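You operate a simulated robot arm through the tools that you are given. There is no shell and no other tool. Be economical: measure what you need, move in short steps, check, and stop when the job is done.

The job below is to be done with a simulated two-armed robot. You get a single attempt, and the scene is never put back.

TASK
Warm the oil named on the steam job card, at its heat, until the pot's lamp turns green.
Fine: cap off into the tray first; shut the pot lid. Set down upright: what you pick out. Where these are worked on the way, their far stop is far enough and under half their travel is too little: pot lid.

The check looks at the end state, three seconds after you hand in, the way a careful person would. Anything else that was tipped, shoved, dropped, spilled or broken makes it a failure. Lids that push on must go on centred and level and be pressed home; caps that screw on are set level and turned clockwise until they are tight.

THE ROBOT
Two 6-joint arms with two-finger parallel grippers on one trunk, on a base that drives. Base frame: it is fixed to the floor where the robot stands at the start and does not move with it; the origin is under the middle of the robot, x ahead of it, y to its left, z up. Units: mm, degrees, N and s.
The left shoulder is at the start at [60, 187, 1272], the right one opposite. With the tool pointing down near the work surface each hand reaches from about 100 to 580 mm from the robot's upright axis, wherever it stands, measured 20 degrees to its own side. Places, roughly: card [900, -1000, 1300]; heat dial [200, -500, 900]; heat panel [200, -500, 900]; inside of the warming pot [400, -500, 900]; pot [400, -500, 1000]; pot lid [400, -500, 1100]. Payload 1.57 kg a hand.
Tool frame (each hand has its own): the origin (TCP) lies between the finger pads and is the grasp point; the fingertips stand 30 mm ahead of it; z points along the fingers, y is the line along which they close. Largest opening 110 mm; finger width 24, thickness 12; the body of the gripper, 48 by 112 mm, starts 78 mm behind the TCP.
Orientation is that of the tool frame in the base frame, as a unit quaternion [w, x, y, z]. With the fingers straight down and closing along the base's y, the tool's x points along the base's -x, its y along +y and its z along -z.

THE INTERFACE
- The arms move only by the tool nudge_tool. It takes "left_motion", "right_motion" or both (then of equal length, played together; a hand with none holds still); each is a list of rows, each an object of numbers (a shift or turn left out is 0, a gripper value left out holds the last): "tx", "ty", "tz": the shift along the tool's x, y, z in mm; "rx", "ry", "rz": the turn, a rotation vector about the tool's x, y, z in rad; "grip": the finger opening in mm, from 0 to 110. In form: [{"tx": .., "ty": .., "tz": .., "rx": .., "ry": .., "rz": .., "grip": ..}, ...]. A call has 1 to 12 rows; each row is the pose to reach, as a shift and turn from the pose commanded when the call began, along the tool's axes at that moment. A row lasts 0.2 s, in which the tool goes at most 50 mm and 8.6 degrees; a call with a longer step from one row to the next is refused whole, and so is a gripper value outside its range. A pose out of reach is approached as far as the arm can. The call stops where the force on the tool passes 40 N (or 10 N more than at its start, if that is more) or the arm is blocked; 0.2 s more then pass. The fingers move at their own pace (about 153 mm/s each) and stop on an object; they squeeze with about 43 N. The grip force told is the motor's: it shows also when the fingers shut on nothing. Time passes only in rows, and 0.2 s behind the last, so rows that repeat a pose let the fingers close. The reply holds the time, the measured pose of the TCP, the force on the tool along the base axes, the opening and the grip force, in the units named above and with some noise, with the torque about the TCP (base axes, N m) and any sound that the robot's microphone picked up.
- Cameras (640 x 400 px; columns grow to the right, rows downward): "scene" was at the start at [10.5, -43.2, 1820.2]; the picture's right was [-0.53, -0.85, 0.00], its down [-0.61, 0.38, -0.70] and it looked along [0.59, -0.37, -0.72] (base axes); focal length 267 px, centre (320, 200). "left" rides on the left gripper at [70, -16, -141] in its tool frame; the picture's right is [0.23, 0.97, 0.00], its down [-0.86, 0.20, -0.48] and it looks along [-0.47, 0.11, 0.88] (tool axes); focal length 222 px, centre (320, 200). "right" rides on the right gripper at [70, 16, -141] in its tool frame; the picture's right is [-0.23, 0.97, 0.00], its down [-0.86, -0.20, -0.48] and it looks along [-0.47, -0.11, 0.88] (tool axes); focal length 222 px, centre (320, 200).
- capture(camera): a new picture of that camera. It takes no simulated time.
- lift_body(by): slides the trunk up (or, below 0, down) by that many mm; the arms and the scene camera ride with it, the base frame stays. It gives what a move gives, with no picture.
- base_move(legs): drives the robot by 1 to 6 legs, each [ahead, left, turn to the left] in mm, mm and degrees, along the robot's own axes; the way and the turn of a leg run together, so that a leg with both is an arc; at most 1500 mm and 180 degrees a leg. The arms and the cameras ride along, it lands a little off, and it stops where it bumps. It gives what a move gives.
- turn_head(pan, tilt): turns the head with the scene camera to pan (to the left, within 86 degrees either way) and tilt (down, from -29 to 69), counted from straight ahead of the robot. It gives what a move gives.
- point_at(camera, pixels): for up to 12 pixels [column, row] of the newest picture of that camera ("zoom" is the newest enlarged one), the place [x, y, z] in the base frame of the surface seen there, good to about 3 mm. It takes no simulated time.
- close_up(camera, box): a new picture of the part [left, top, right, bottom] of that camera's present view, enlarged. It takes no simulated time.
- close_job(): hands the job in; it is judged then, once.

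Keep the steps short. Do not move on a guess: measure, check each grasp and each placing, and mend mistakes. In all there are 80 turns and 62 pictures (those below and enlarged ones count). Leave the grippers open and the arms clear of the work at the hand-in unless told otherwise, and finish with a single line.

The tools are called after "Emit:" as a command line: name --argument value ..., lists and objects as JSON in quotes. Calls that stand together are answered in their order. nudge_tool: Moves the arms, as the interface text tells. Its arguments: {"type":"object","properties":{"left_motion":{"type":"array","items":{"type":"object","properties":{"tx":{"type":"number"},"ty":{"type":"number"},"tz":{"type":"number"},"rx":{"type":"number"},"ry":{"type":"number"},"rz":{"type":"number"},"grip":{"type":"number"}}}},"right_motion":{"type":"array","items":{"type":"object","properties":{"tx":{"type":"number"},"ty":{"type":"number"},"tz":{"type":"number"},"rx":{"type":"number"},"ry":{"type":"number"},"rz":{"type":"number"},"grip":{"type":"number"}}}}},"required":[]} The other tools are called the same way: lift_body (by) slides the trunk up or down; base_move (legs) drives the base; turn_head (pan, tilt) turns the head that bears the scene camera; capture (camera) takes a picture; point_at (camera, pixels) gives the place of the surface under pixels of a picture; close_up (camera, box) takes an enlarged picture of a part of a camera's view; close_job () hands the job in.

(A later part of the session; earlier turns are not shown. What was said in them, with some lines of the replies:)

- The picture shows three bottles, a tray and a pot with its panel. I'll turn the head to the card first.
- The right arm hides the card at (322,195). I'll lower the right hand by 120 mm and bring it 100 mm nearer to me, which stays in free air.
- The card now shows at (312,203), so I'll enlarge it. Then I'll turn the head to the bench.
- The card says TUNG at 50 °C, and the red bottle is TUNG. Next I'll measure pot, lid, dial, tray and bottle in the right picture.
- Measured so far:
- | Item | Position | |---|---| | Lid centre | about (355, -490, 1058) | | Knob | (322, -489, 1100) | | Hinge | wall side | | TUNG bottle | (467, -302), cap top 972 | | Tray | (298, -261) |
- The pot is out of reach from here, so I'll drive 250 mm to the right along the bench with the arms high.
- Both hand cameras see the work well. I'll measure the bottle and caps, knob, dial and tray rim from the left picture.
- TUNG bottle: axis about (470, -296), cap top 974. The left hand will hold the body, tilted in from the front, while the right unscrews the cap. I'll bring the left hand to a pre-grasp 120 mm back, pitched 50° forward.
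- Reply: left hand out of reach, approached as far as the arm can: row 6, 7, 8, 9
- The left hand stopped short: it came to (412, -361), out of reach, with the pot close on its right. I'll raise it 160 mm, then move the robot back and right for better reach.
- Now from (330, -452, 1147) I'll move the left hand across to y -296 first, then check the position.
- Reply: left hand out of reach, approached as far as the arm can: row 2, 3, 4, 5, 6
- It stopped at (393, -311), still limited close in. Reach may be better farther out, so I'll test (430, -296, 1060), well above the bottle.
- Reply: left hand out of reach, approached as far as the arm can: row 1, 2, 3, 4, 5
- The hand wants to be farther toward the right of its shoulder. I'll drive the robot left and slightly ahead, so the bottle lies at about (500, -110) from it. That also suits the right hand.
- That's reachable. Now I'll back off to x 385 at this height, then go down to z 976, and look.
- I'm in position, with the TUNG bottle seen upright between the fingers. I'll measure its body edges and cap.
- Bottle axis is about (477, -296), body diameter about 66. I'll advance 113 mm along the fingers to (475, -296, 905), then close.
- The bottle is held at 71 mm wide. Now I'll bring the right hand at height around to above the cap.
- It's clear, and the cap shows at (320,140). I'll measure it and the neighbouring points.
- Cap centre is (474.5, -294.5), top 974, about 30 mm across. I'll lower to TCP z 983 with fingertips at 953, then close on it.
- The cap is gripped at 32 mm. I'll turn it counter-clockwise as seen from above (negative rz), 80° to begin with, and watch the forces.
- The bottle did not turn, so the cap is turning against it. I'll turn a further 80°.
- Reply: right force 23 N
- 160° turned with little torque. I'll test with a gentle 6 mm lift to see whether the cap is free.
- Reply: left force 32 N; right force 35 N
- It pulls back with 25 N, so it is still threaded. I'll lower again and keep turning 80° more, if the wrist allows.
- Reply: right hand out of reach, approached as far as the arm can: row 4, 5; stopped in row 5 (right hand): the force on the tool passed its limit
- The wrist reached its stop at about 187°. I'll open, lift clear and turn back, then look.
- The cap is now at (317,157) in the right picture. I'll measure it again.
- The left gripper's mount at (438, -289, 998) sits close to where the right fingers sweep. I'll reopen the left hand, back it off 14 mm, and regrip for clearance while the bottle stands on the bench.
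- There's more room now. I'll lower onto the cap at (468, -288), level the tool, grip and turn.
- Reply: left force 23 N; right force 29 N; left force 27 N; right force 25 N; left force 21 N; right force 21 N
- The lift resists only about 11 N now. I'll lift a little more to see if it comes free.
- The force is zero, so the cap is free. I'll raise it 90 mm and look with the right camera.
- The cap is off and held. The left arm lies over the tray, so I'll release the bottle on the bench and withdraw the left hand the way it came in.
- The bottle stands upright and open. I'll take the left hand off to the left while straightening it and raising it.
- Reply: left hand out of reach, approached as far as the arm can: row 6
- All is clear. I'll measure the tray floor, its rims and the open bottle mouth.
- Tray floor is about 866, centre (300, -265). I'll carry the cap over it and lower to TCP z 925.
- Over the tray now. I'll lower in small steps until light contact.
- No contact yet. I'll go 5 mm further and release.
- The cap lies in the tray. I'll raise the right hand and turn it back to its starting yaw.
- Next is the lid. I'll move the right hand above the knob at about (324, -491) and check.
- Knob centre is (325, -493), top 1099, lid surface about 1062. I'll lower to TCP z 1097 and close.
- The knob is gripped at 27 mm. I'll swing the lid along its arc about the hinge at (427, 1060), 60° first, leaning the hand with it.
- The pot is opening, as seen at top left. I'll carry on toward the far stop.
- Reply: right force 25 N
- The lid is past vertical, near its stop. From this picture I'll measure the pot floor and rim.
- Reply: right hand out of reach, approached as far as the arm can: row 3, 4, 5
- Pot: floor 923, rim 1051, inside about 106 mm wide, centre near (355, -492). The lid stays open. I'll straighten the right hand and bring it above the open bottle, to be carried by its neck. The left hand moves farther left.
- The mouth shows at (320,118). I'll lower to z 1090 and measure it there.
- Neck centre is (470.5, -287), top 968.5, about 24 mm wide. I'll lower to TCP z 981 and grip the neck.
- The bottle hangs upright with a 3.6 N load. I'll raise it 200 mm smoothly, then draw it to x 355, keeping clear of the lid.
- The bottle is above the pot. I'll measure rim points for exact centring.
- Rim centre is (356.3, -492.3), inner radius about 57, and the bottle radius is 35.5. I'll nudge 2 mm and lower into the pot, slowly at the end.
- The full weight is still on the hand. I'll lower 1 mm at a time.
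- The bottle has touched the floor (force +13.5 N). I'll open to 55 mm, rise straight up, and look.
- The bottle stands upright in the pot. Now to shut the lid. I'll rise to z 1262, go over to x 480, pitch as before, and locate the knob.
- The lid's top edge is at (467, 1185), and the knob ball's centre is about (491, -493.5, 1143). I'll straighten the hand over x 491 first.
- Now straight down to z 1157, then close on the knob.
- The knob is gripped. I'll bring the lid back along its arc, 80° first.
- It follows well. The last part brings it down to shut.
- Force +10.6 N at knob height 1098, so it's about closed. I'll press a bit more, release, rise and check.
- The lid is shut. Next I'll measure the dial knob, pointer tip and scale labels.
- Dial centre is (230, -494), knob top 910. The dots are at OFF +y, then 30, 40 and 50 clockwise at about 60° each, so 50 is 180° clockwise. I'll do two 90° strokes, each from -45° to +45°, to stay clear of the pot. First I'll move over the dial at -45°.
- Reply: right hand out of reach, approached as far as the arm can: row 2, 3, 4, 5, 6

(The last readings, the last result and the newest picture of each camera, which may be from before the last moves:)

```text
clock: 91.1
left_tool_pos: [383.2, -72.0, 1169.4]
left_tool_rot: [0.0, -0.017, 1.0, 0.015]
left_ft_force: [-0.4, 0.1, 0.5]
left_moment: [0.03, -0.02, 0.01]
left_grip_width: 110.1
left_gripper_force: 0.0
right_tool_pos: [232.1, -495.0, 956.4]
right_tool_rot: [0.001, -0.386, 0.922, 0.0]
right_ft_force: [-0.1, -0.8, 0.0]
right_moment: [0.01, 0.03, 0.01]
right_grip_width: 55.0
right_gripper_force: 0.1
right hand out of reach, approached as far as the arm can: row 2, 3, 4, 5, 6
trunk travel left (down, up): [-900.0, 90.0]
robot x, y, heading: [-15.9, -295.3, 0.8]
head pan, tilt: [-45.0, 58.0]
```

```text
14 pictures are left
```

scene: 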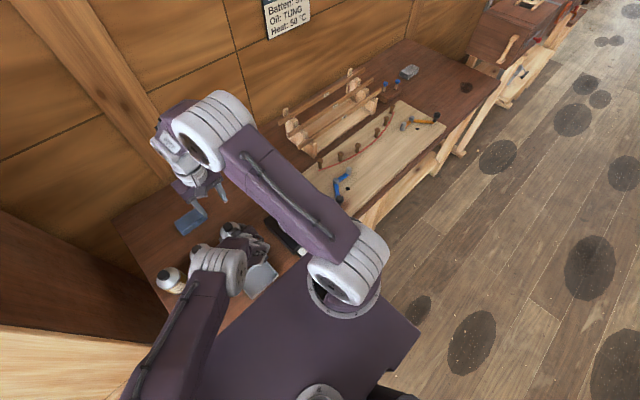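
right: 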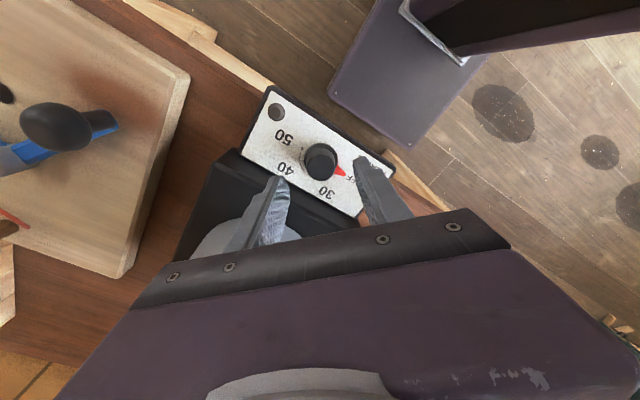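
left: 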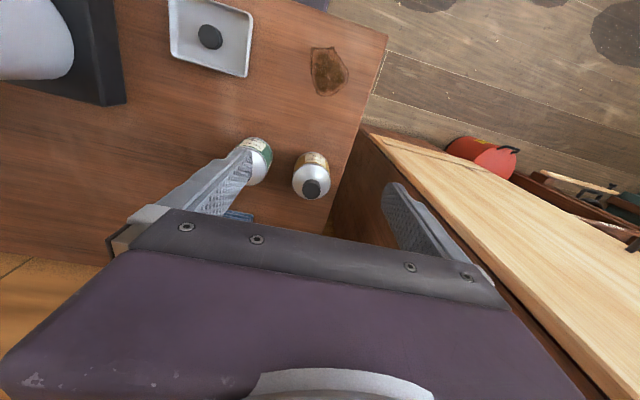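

The knob sits between the fingers. I'll lower to z 922, close, and turn 90° clockwise.

Emit:
nudge_tool --right_motion '[{"tx": 0.7, "ty": 2.1, "tz": 20}, {"tx": 0.7, "ty": 2.1, "tz": 34}, {"tx": 0.7, "ty": 2.1, "tz": 34, "grip": 15}, {"tx": 0.7, "ty": 2.1, "tz": 34, "grip": 15}]'

Emit:
nudge_tool --right_motion '[{"rz": 0.14}, {"rz": 0.28}, {"rz": 0.42}, {"rz": 0.56}, {"rz": 0.7}, {"rz": 0.84}, {"rz": 0.98}, {"rz": 1.12}, {"rz": 1.26}, {"rz": 1.4}, {"rz": 1.54}]'

Emit:
capture --camera "right"

```text
clock: 92.1
left_tool_pos: [384.6, -73.6, 1170.7]
left_tool_rot: [0.001, -0.016, 1.0, 0.015]
left_ft_force: [0.8, -0.5, 0.0]
left_moment: [-0.01, 0.0, -0.02]
left_grip_width: 109.8
left_gripper_force: 0.0
right_tool_pos: [231.6, -494.3, 923.4]
right_tool_rot: [0.003, -0.386, 0.923, -0.002]
right_ft_force: [10.6, -9.7, 9.0]
right_moment: [-0.07, -0.67, -0.1]
right_grip_width: 28.0
right_gripper_force: 38.7
trunk travel left (down, up): [-900.0, 90.0]
robot x, y, heading: [-14.6, -294.7, 0.5]
head pan, tilt: [-45.0, 58.0]
```

```text
clock: 94.5
left_tool_pos: [383.4, -72.1, 1170.4]
left_tool_rot: [0.0, -0.017, 1.0, 0.015]
left_ft_force: [0.3, 0.0, 0.3]
left_moment: [0.02, 0.0, 0.02]
left_grip_width: 110.3
left_gripper_force: 0.1
right_tool_pos: [229.9, -493.1, 922.8]
right_tool_rot: [0.001, 0.365, 0.931, 0.001]
right_ft_force: [18.6, -3.6, 29.4]
right_moment: [-0.1, -0.31, 0.03]
right_grip_width: 27.9
right_gripper_force: 38.0
trunk travel left (down, up): [-900.0, 90.0]
robot x, y, heading: [-18.6, -295.5, 0.4]
head pan, tilt: [-45.0, 58.0]
```

```text
13 pictures are left
```

right: 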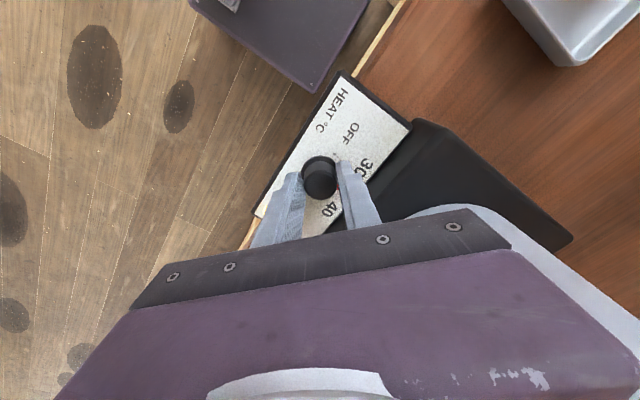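

The stroke is done. I'll release, lift 35 mm, turn back 90° and look at the pointer.

Emit:
nudge_tool --right_motion '[{"grip": 40}, {"grip": 55}, {"tz": -35}, {"tz": -35, "rz": -0.14}, {"tz": -35, "rz": -0.28}, {"tz": -35, "rz": -0.42}, {"tz": -35, "rz": -0.56}, {"tz": -35, "rz": -0.7}, {"tz": -35, "rz": -0.84}, {"tz": -35, "rz": -0.98}, {"tz": -35, "rz": -1.12}, {"tz": -35, "rz": -1.26}]'

Emit:
nudge_tool --right_motion '[{"rz": -0.14}, {"rz": -0.28}]'

Emit:
close_up --camera "right" --box '[230, 70, 410, 220]'

```text
clock: 97.1
left_tool_pos: [380.7, -72.1, 1171.1]
left_tool_rot: [0.0, -0.017, 1.0, 0.015]
left_ft_force: [-0.1, 0.2, 0.5]
left_moment: [0.01, -0.03, 0.02]
left_grip_width: 109.9
left_gripper_force: 0.1
right_tool_pos: [227.6, -494.2, 957.1]
right_tool_rot: [0.0, -0.254, 0.967, -0.001]
right_ft_force: [-0.9, 0.1, -0.1]
right_moment: [-0.01, 0.02, 0.04]
right_grip_width: 54.8
right_gripper_force: 0.0
trunk travel left (down, up): [-900.0, 90.0]
robot x, y, heading: [-11.1, -293.7, 0.5]
head pan, tilt: [-45.0, 58.0]
```

```text
clock: 97.7
left_tool_pos: [382.7, -71.4, 1170.8]
left_tool_rot: [0.0, -0.016, 1.0, 0.015]
left_ft_force: [0.1, 0.5, -0.1]
left_moment: [0.0, 0.02, -0.02]
left_grip_width: 110.2
left_gripper_force: 0.1
right_tool_pos: [228.6, -494.6, 958.0]
right_tool_rot: [0.001, -0.386, 0.922, 0.0]
right_ft_force: [-0.4, 0.0, -0.5]
right_moment: [0.01, -0.02, 0.01]
right_grip_width: 55.2
right_gripper_force: 0.1
trunk travel left (down, up): [-900.0, 90.0]
robot x, y, heading: [-16.5, -293.5, 0.8]
head pan, tilt: [-45.0, 58.0]
```

```text
2.67 times, centred on (320, 145) of right
```

zoom: 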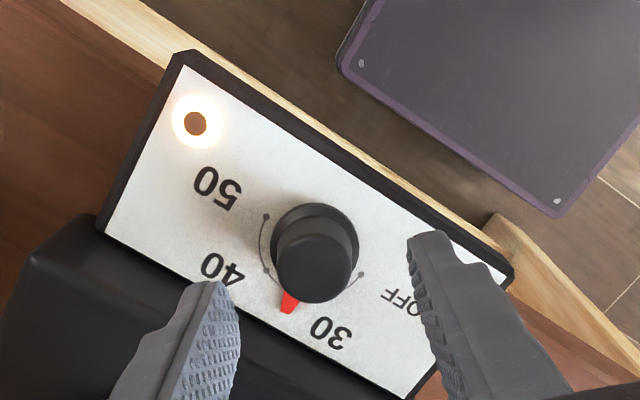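

The pointer now stands between 30 and 40, and the lamp glows amber. A second stroke of 1.6 rad should bring it to 50.

Emit:
nudge_tool --right_motion '[{"tz": 20}, {"tz": 32}, {"tz": 32, "grip": 15}, {"tz": 32, "grip": 15}]'

Emit:
nudge_tool --right_motion '[{"rz": 0.14}, {"rz": 0.28}, {"rz": 0.42}, {"rz": 0.56}, {"rz": 0.7}, {"rz": 0.84}, {"rz": 0.98}, {"rz": 1.12}, {"rz": 1.26}, {"rz": 1.4}, {"rz": 1.52}, {"rz": 1.6}]'

Emit:
nudge_tool --right_motion '[{"grip": 40}, {"grip": 55}, {"tz": -35}, {"tz": -35, "rz": -0.14}, {"tz": -35, "rz": -0.28}, {"tz": -35, "rz": -0.42}, {"tz": -35, "rz": -0.56}, {"tz": -35, "rz": -0.7}, {"tz": -35, "rz": -0.84}]'

Emit:
close_up --camera "right" --box '[230, 70, 410, 220]'

```text
clock: 98.7
left_tool_pos: [382.9, -73.2, 1170.7]
left_tool_rot: [-0.001, -0.017, 1.0, 0.015]
left_ft_force: [0.8, 0.6, -0.6]
left_moment: [-0.03, -0.06, 0.03]
left_grip_width: 109.8
left_gripper_force: 0.0
right_tool_pos: [230.1, -495.5, 926.1]
right_tool_rot: [0.002, -0.386, 0.923, -0.001]
right_ft_force: [7.1, -5.7, 8.3]
right_moment: [0.54, -0.83, 0.0]
right_grip_width: 28.6
right_gripper_force: 39.0
trunk travel left (down, up): [-900.0, 90.0]
robot x, y, heading: [-18.6, -296.2, 0.9]
head pan, tilt: [-45.0, 58.0]
```

```text
clock: 101.3
left_tool_pos: [384.4, -69.6, 1170.1]
left_tool_rot: [-0.001, -0.016, 1.0, 0.015]
left_ft_force: [0.5, 0.1, 0.0]
left_moment: [0.0, -0.01, 0.01]
left_grip_width: 110.1
left_gripper_force: 0.0
right_tool_pos: [230.5, -493.8, 925.6]
right_tool_rot: [0.001, 0.393, 0.92, -0.001]
right_ft_force: [15.6, 3.0, -3.4]
right_moment: [-0.17, -0.46, 0.01]
right_grip_width: 28.6
right_gripper_force: 39.0
trunk travel left (down, up): [-900.0, 90.0]
robot x, y, heading: [-14.5, -294.3, 0.7]
head pan, tilt: [-45.0, 58.0]
```

```text
clock: 103.3
left_tool_pos: [382.9, -71.2, 1170.7]
left_tool_rot: [0.0, -0.017, 1.0, 0.015]
left_ft_force: [0.4, 0.3, 0.1]
left_moment: [0.01, -0.01, 0.03]
left_grip_width: 110.2
left_gripper_force: 0.0
right_tool_pos: [227.8, -494.1, 961.2]
right_tool_rot: [0.001, -0.017, 1.0, 0.0]
right_ft_force: [-0.8, 0.2, 0.6]
right_moment: [0.0, 0.02, 0.02]
right_grip_width: 55.0
right_gripper_force: 0.0
trunk travel left (down, up): [-900.0, 90.0]
robot x, y, heading: [-11.4, -291.5, 0.6]
head pan, tilt: [-45.0, 58.0]
```

```text
2.67 times, centred on (320, 145) of right
```

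zoom: 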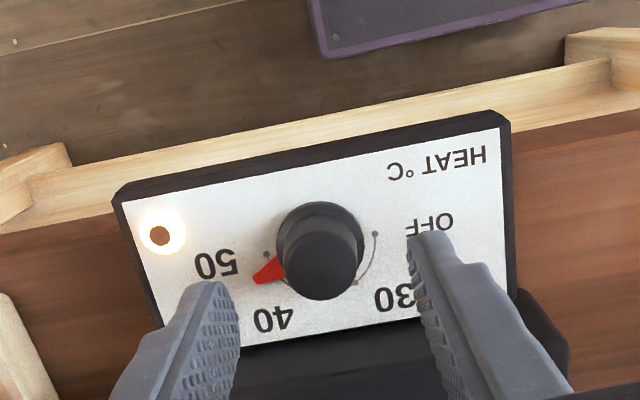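

The pointer is still short of the 50 dot at (267,254). I'll measure the remaining angle.

Emit:
point_at --camera "zoom" --pixels '[[266, 254], [256, 280], [270, 270], [375, 234], [355, 283], [320, 300]]'

```text
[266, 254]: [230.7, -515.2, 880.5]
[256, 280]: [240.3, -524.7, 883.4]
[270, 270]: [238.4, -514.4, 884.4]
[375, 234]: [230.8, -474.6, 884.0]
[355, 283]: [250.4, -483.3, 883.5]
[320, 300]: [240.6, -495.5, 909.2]
```

OFF and 50 are exactly 180° apart, and the pointer is about 19° short. I'll regrip and turn 0.35 rad.

Emit:
nudge_tool --right_motion '[{"tx": -2.5, "tz": 20}, {"tx": -2.5, "tz": 38}, {"tx": -2.5, "tz": 38, "grip": 15}, {"tx": -2.5, "tz": 38, "grip": 15}, {"tx": -2.5, "tz": 38, "rz": 0.12}, {"tx": -2.5, "tz": 38, "rz": 0.24}, {"tx": -2.5, "tz": 38, "rz": 0.35}, {"tx": -2.5, "tz": 38, "rz": 0.35}]'

Emit:
nudge_tool --right_motion '[{"grip": 40}, {"grip": 55}, {"tz": -38}, {"tz": -38, "rz": -0.14}, {"tz": -38, "rz": -0.28}, {"tz": -38, "rz": -0.33}]'

Emit:
close_up --camera "right" --box '[230, 70, 410, 220]'

```text
clock: 105.1
left_tool_pos: [382.3, -72.8, 1171.6]
left_tool_rot: [-0.001, -0.016, 1.0, 0.014]
left_ft_force: [-0.5, -0.5, -0.3]
left_moment: [-0.01, -0.01, -0.01]
left_grip_width: 110.0
left_gripper_force: 0.0
right_tool_pos: [231.2, -493.7, 924.3]
right_tool_rot: [0.002, 0.159, 0.987, 0.0]
right_ft_force: [4.3, -6.0, 16.3]
right_moment: [0.01, 0.62, 0.0]
right_grip_width: 27.8
right_gripper_force: 38.0
trunk travel left (down, up): [-900.0, 90.0]
robot x, y, heading: [-17.4, -294.7, 0.5]
head pan, tilt: [-45.0, 58.0]
```

```text
clock: 106.5
left_tool_pos: [382.3, -71.7, 1170.9]
left_tool_rot: [-0.001, -0.017, 1.0, 0.014]
left_ft_force: [-0.3, 0.6, 0.5]
left_moment: [0.04, 0.0, 0.01]
left_grip_width: 110.1
left_gripper_force: 0.1
right_tool_pos: [230.3, -494.8, 962.7]
right_tool_rot: [0.0, -0.007, 1.0, 0.0]
right_ft_force: [-1.0, 0.3, -0.2]
right_moment: [0.01, -0.03, -0.03]
right_grip_width: 55.0
right_gripper_force: 0.0
trunk travel left (down, up): [-900.0, 90.0]
robot x, y, heading: [-14.2, -294.4, 0.6]
head pan, tilt: [-45.0, 58.0]
```

```text
2.67 times, centred on (320, 145) of right
```

zoom: 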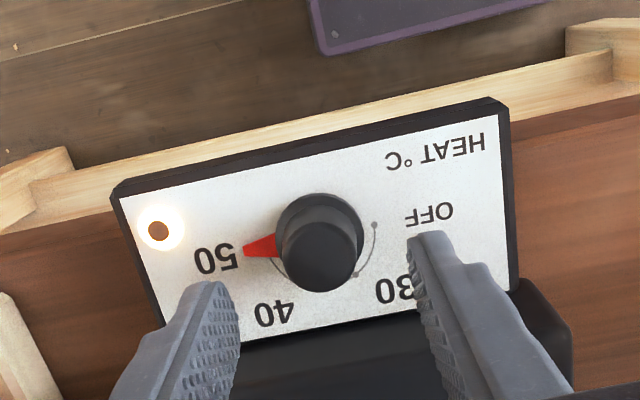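

Emit:
point_at --camera "zoom" --pixels '[[244, 251], [260, 245], [270, 246], [374, 225]]'

Emit:
nudge_tool --right_motion '[{"tz": -40}, {"tz": -80}, {"tz": -120}, {"tz": -150}, {"tz": -150}, {"tz": -150}, {"tz": -150}, {"tz": -150}, {"tz": -150}, {"tz": -150}, {"tz": -150}, {"tz": -150}]'

Emit:
close_up --camera "right" --box '[230, 70, 410, 220]'

```text
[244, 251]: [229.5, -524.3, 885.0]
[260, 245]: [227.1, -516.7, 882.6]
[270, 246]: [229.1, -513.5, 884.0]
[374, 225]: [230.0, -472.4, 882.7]
```

```text
clock: 109.1
left_tool_pos: [382.9, -71.5, 1170.5]
left_tool_rot: [0.001, -0.017, 1.0, 0.015]
left_ft_force: [0.4, 0.0, 0.1]
left_moment: [0.01, 0.03, 0.05]
left_grip_width: 110.2
left_gripper_force: 0.0
right_tool_pos: [267.7, -495.5, 1110.0]
right_tool_rot: [0.0, -0.006, 1.0, 0.0]
right_ft_force: [0.5, 0.1, 0.1]
right_moment: [-0.05, 0.03, 0.02]
right_grip_width: 54.9
right_gripper_force: 0.2
right hand out of reach, approached as far as the arm can: row 2, 3, 4, 5, 6, 7, 8, 9, 10, 11, 12
trunk travel left (down, up): [-900.0, 90.0]
robot x, y, heading: [-14.3, -294.7, 0.5]
head pan, tilt: [-45.0, 58.0]
```

```text
2.67 times, centred on (320, 145) of right
```

zoom: 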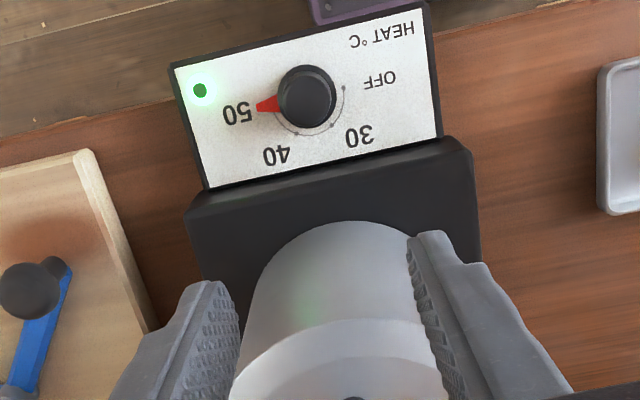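

The lamp is green and the pointer is on 50. I'll raise the right hand well clear, open it, and take a last check.

Emit:
nudge_tool --right_motion '[{"tz": -40, "tx": -5}, {"tz": -80, "tx": -25}, {"tz": -110, "tx": -50, "grip": 110}, {"tz": -140, "tx": -80, "grip": 110}, {"tz": -140, "tx": -80, "grip": 110}]'

Emit:
capture --camera "right"

Emit:
capture --camera "left"

```text
clock: 110.3
left_tool_pos: [381.2, -71.5, 1171.0]
left_tool_rot: [0.0, -0.017, 1.0, 0.015]
left_ft_force: [-0.4, -0.1, 0.1]
left_moment: [-0.04, -0.02, 0.0]
left_grip_width: 109.9
left_gripper_force: 0.1
right_tool_pos: [342.8, -492.7, 1249.0]
right_tool_rot: [0.0, -0.006, 1.0, 0.0]
right_ft_force: [-0.3, 0.1, -0.1]
right_moment: [0.02, 0.0, -0.05]
right_grip_width: 110.2
right_gripper_force: 0.0
trunk travel left (down, up): [-900.0, 90.0]
robot x, y, heading: [-11.4, -290.7, 0.8]
head pan, tilt: [-45.0, 58.0]
```

```text
8 pictures are left
```

right: 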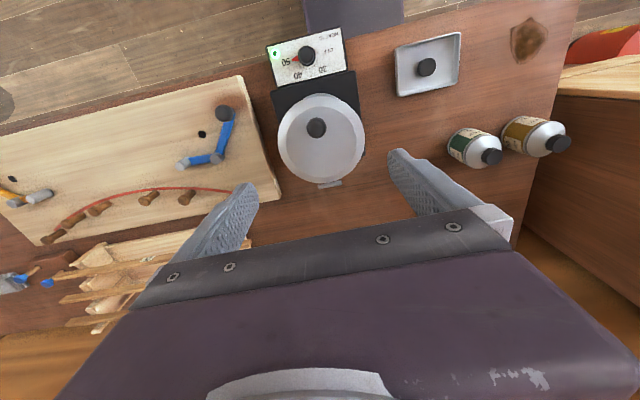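

```text
7 pictures are left
```

left: 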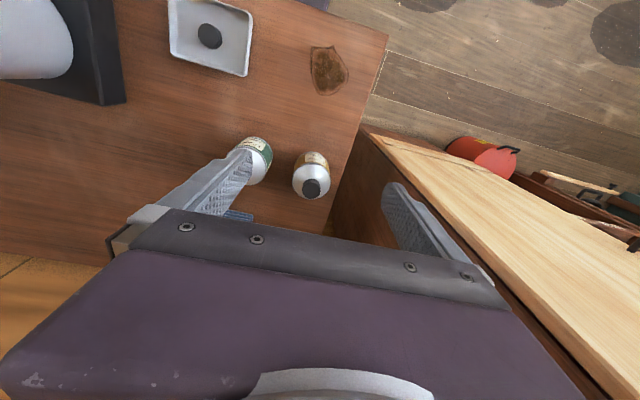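

The lid is shut, the cap is in the tray, the dial is on 50 and the lamp is green. The other bottles stand untouched, and both hands are open and clear, so I'm handing in.

Emit:
close_job

```text
The job is handed in.
```

The TUNG oil stands uncapped and upright in the shut pot, warmed at 50 °C until the lamp turned green, with its cap in the tray.
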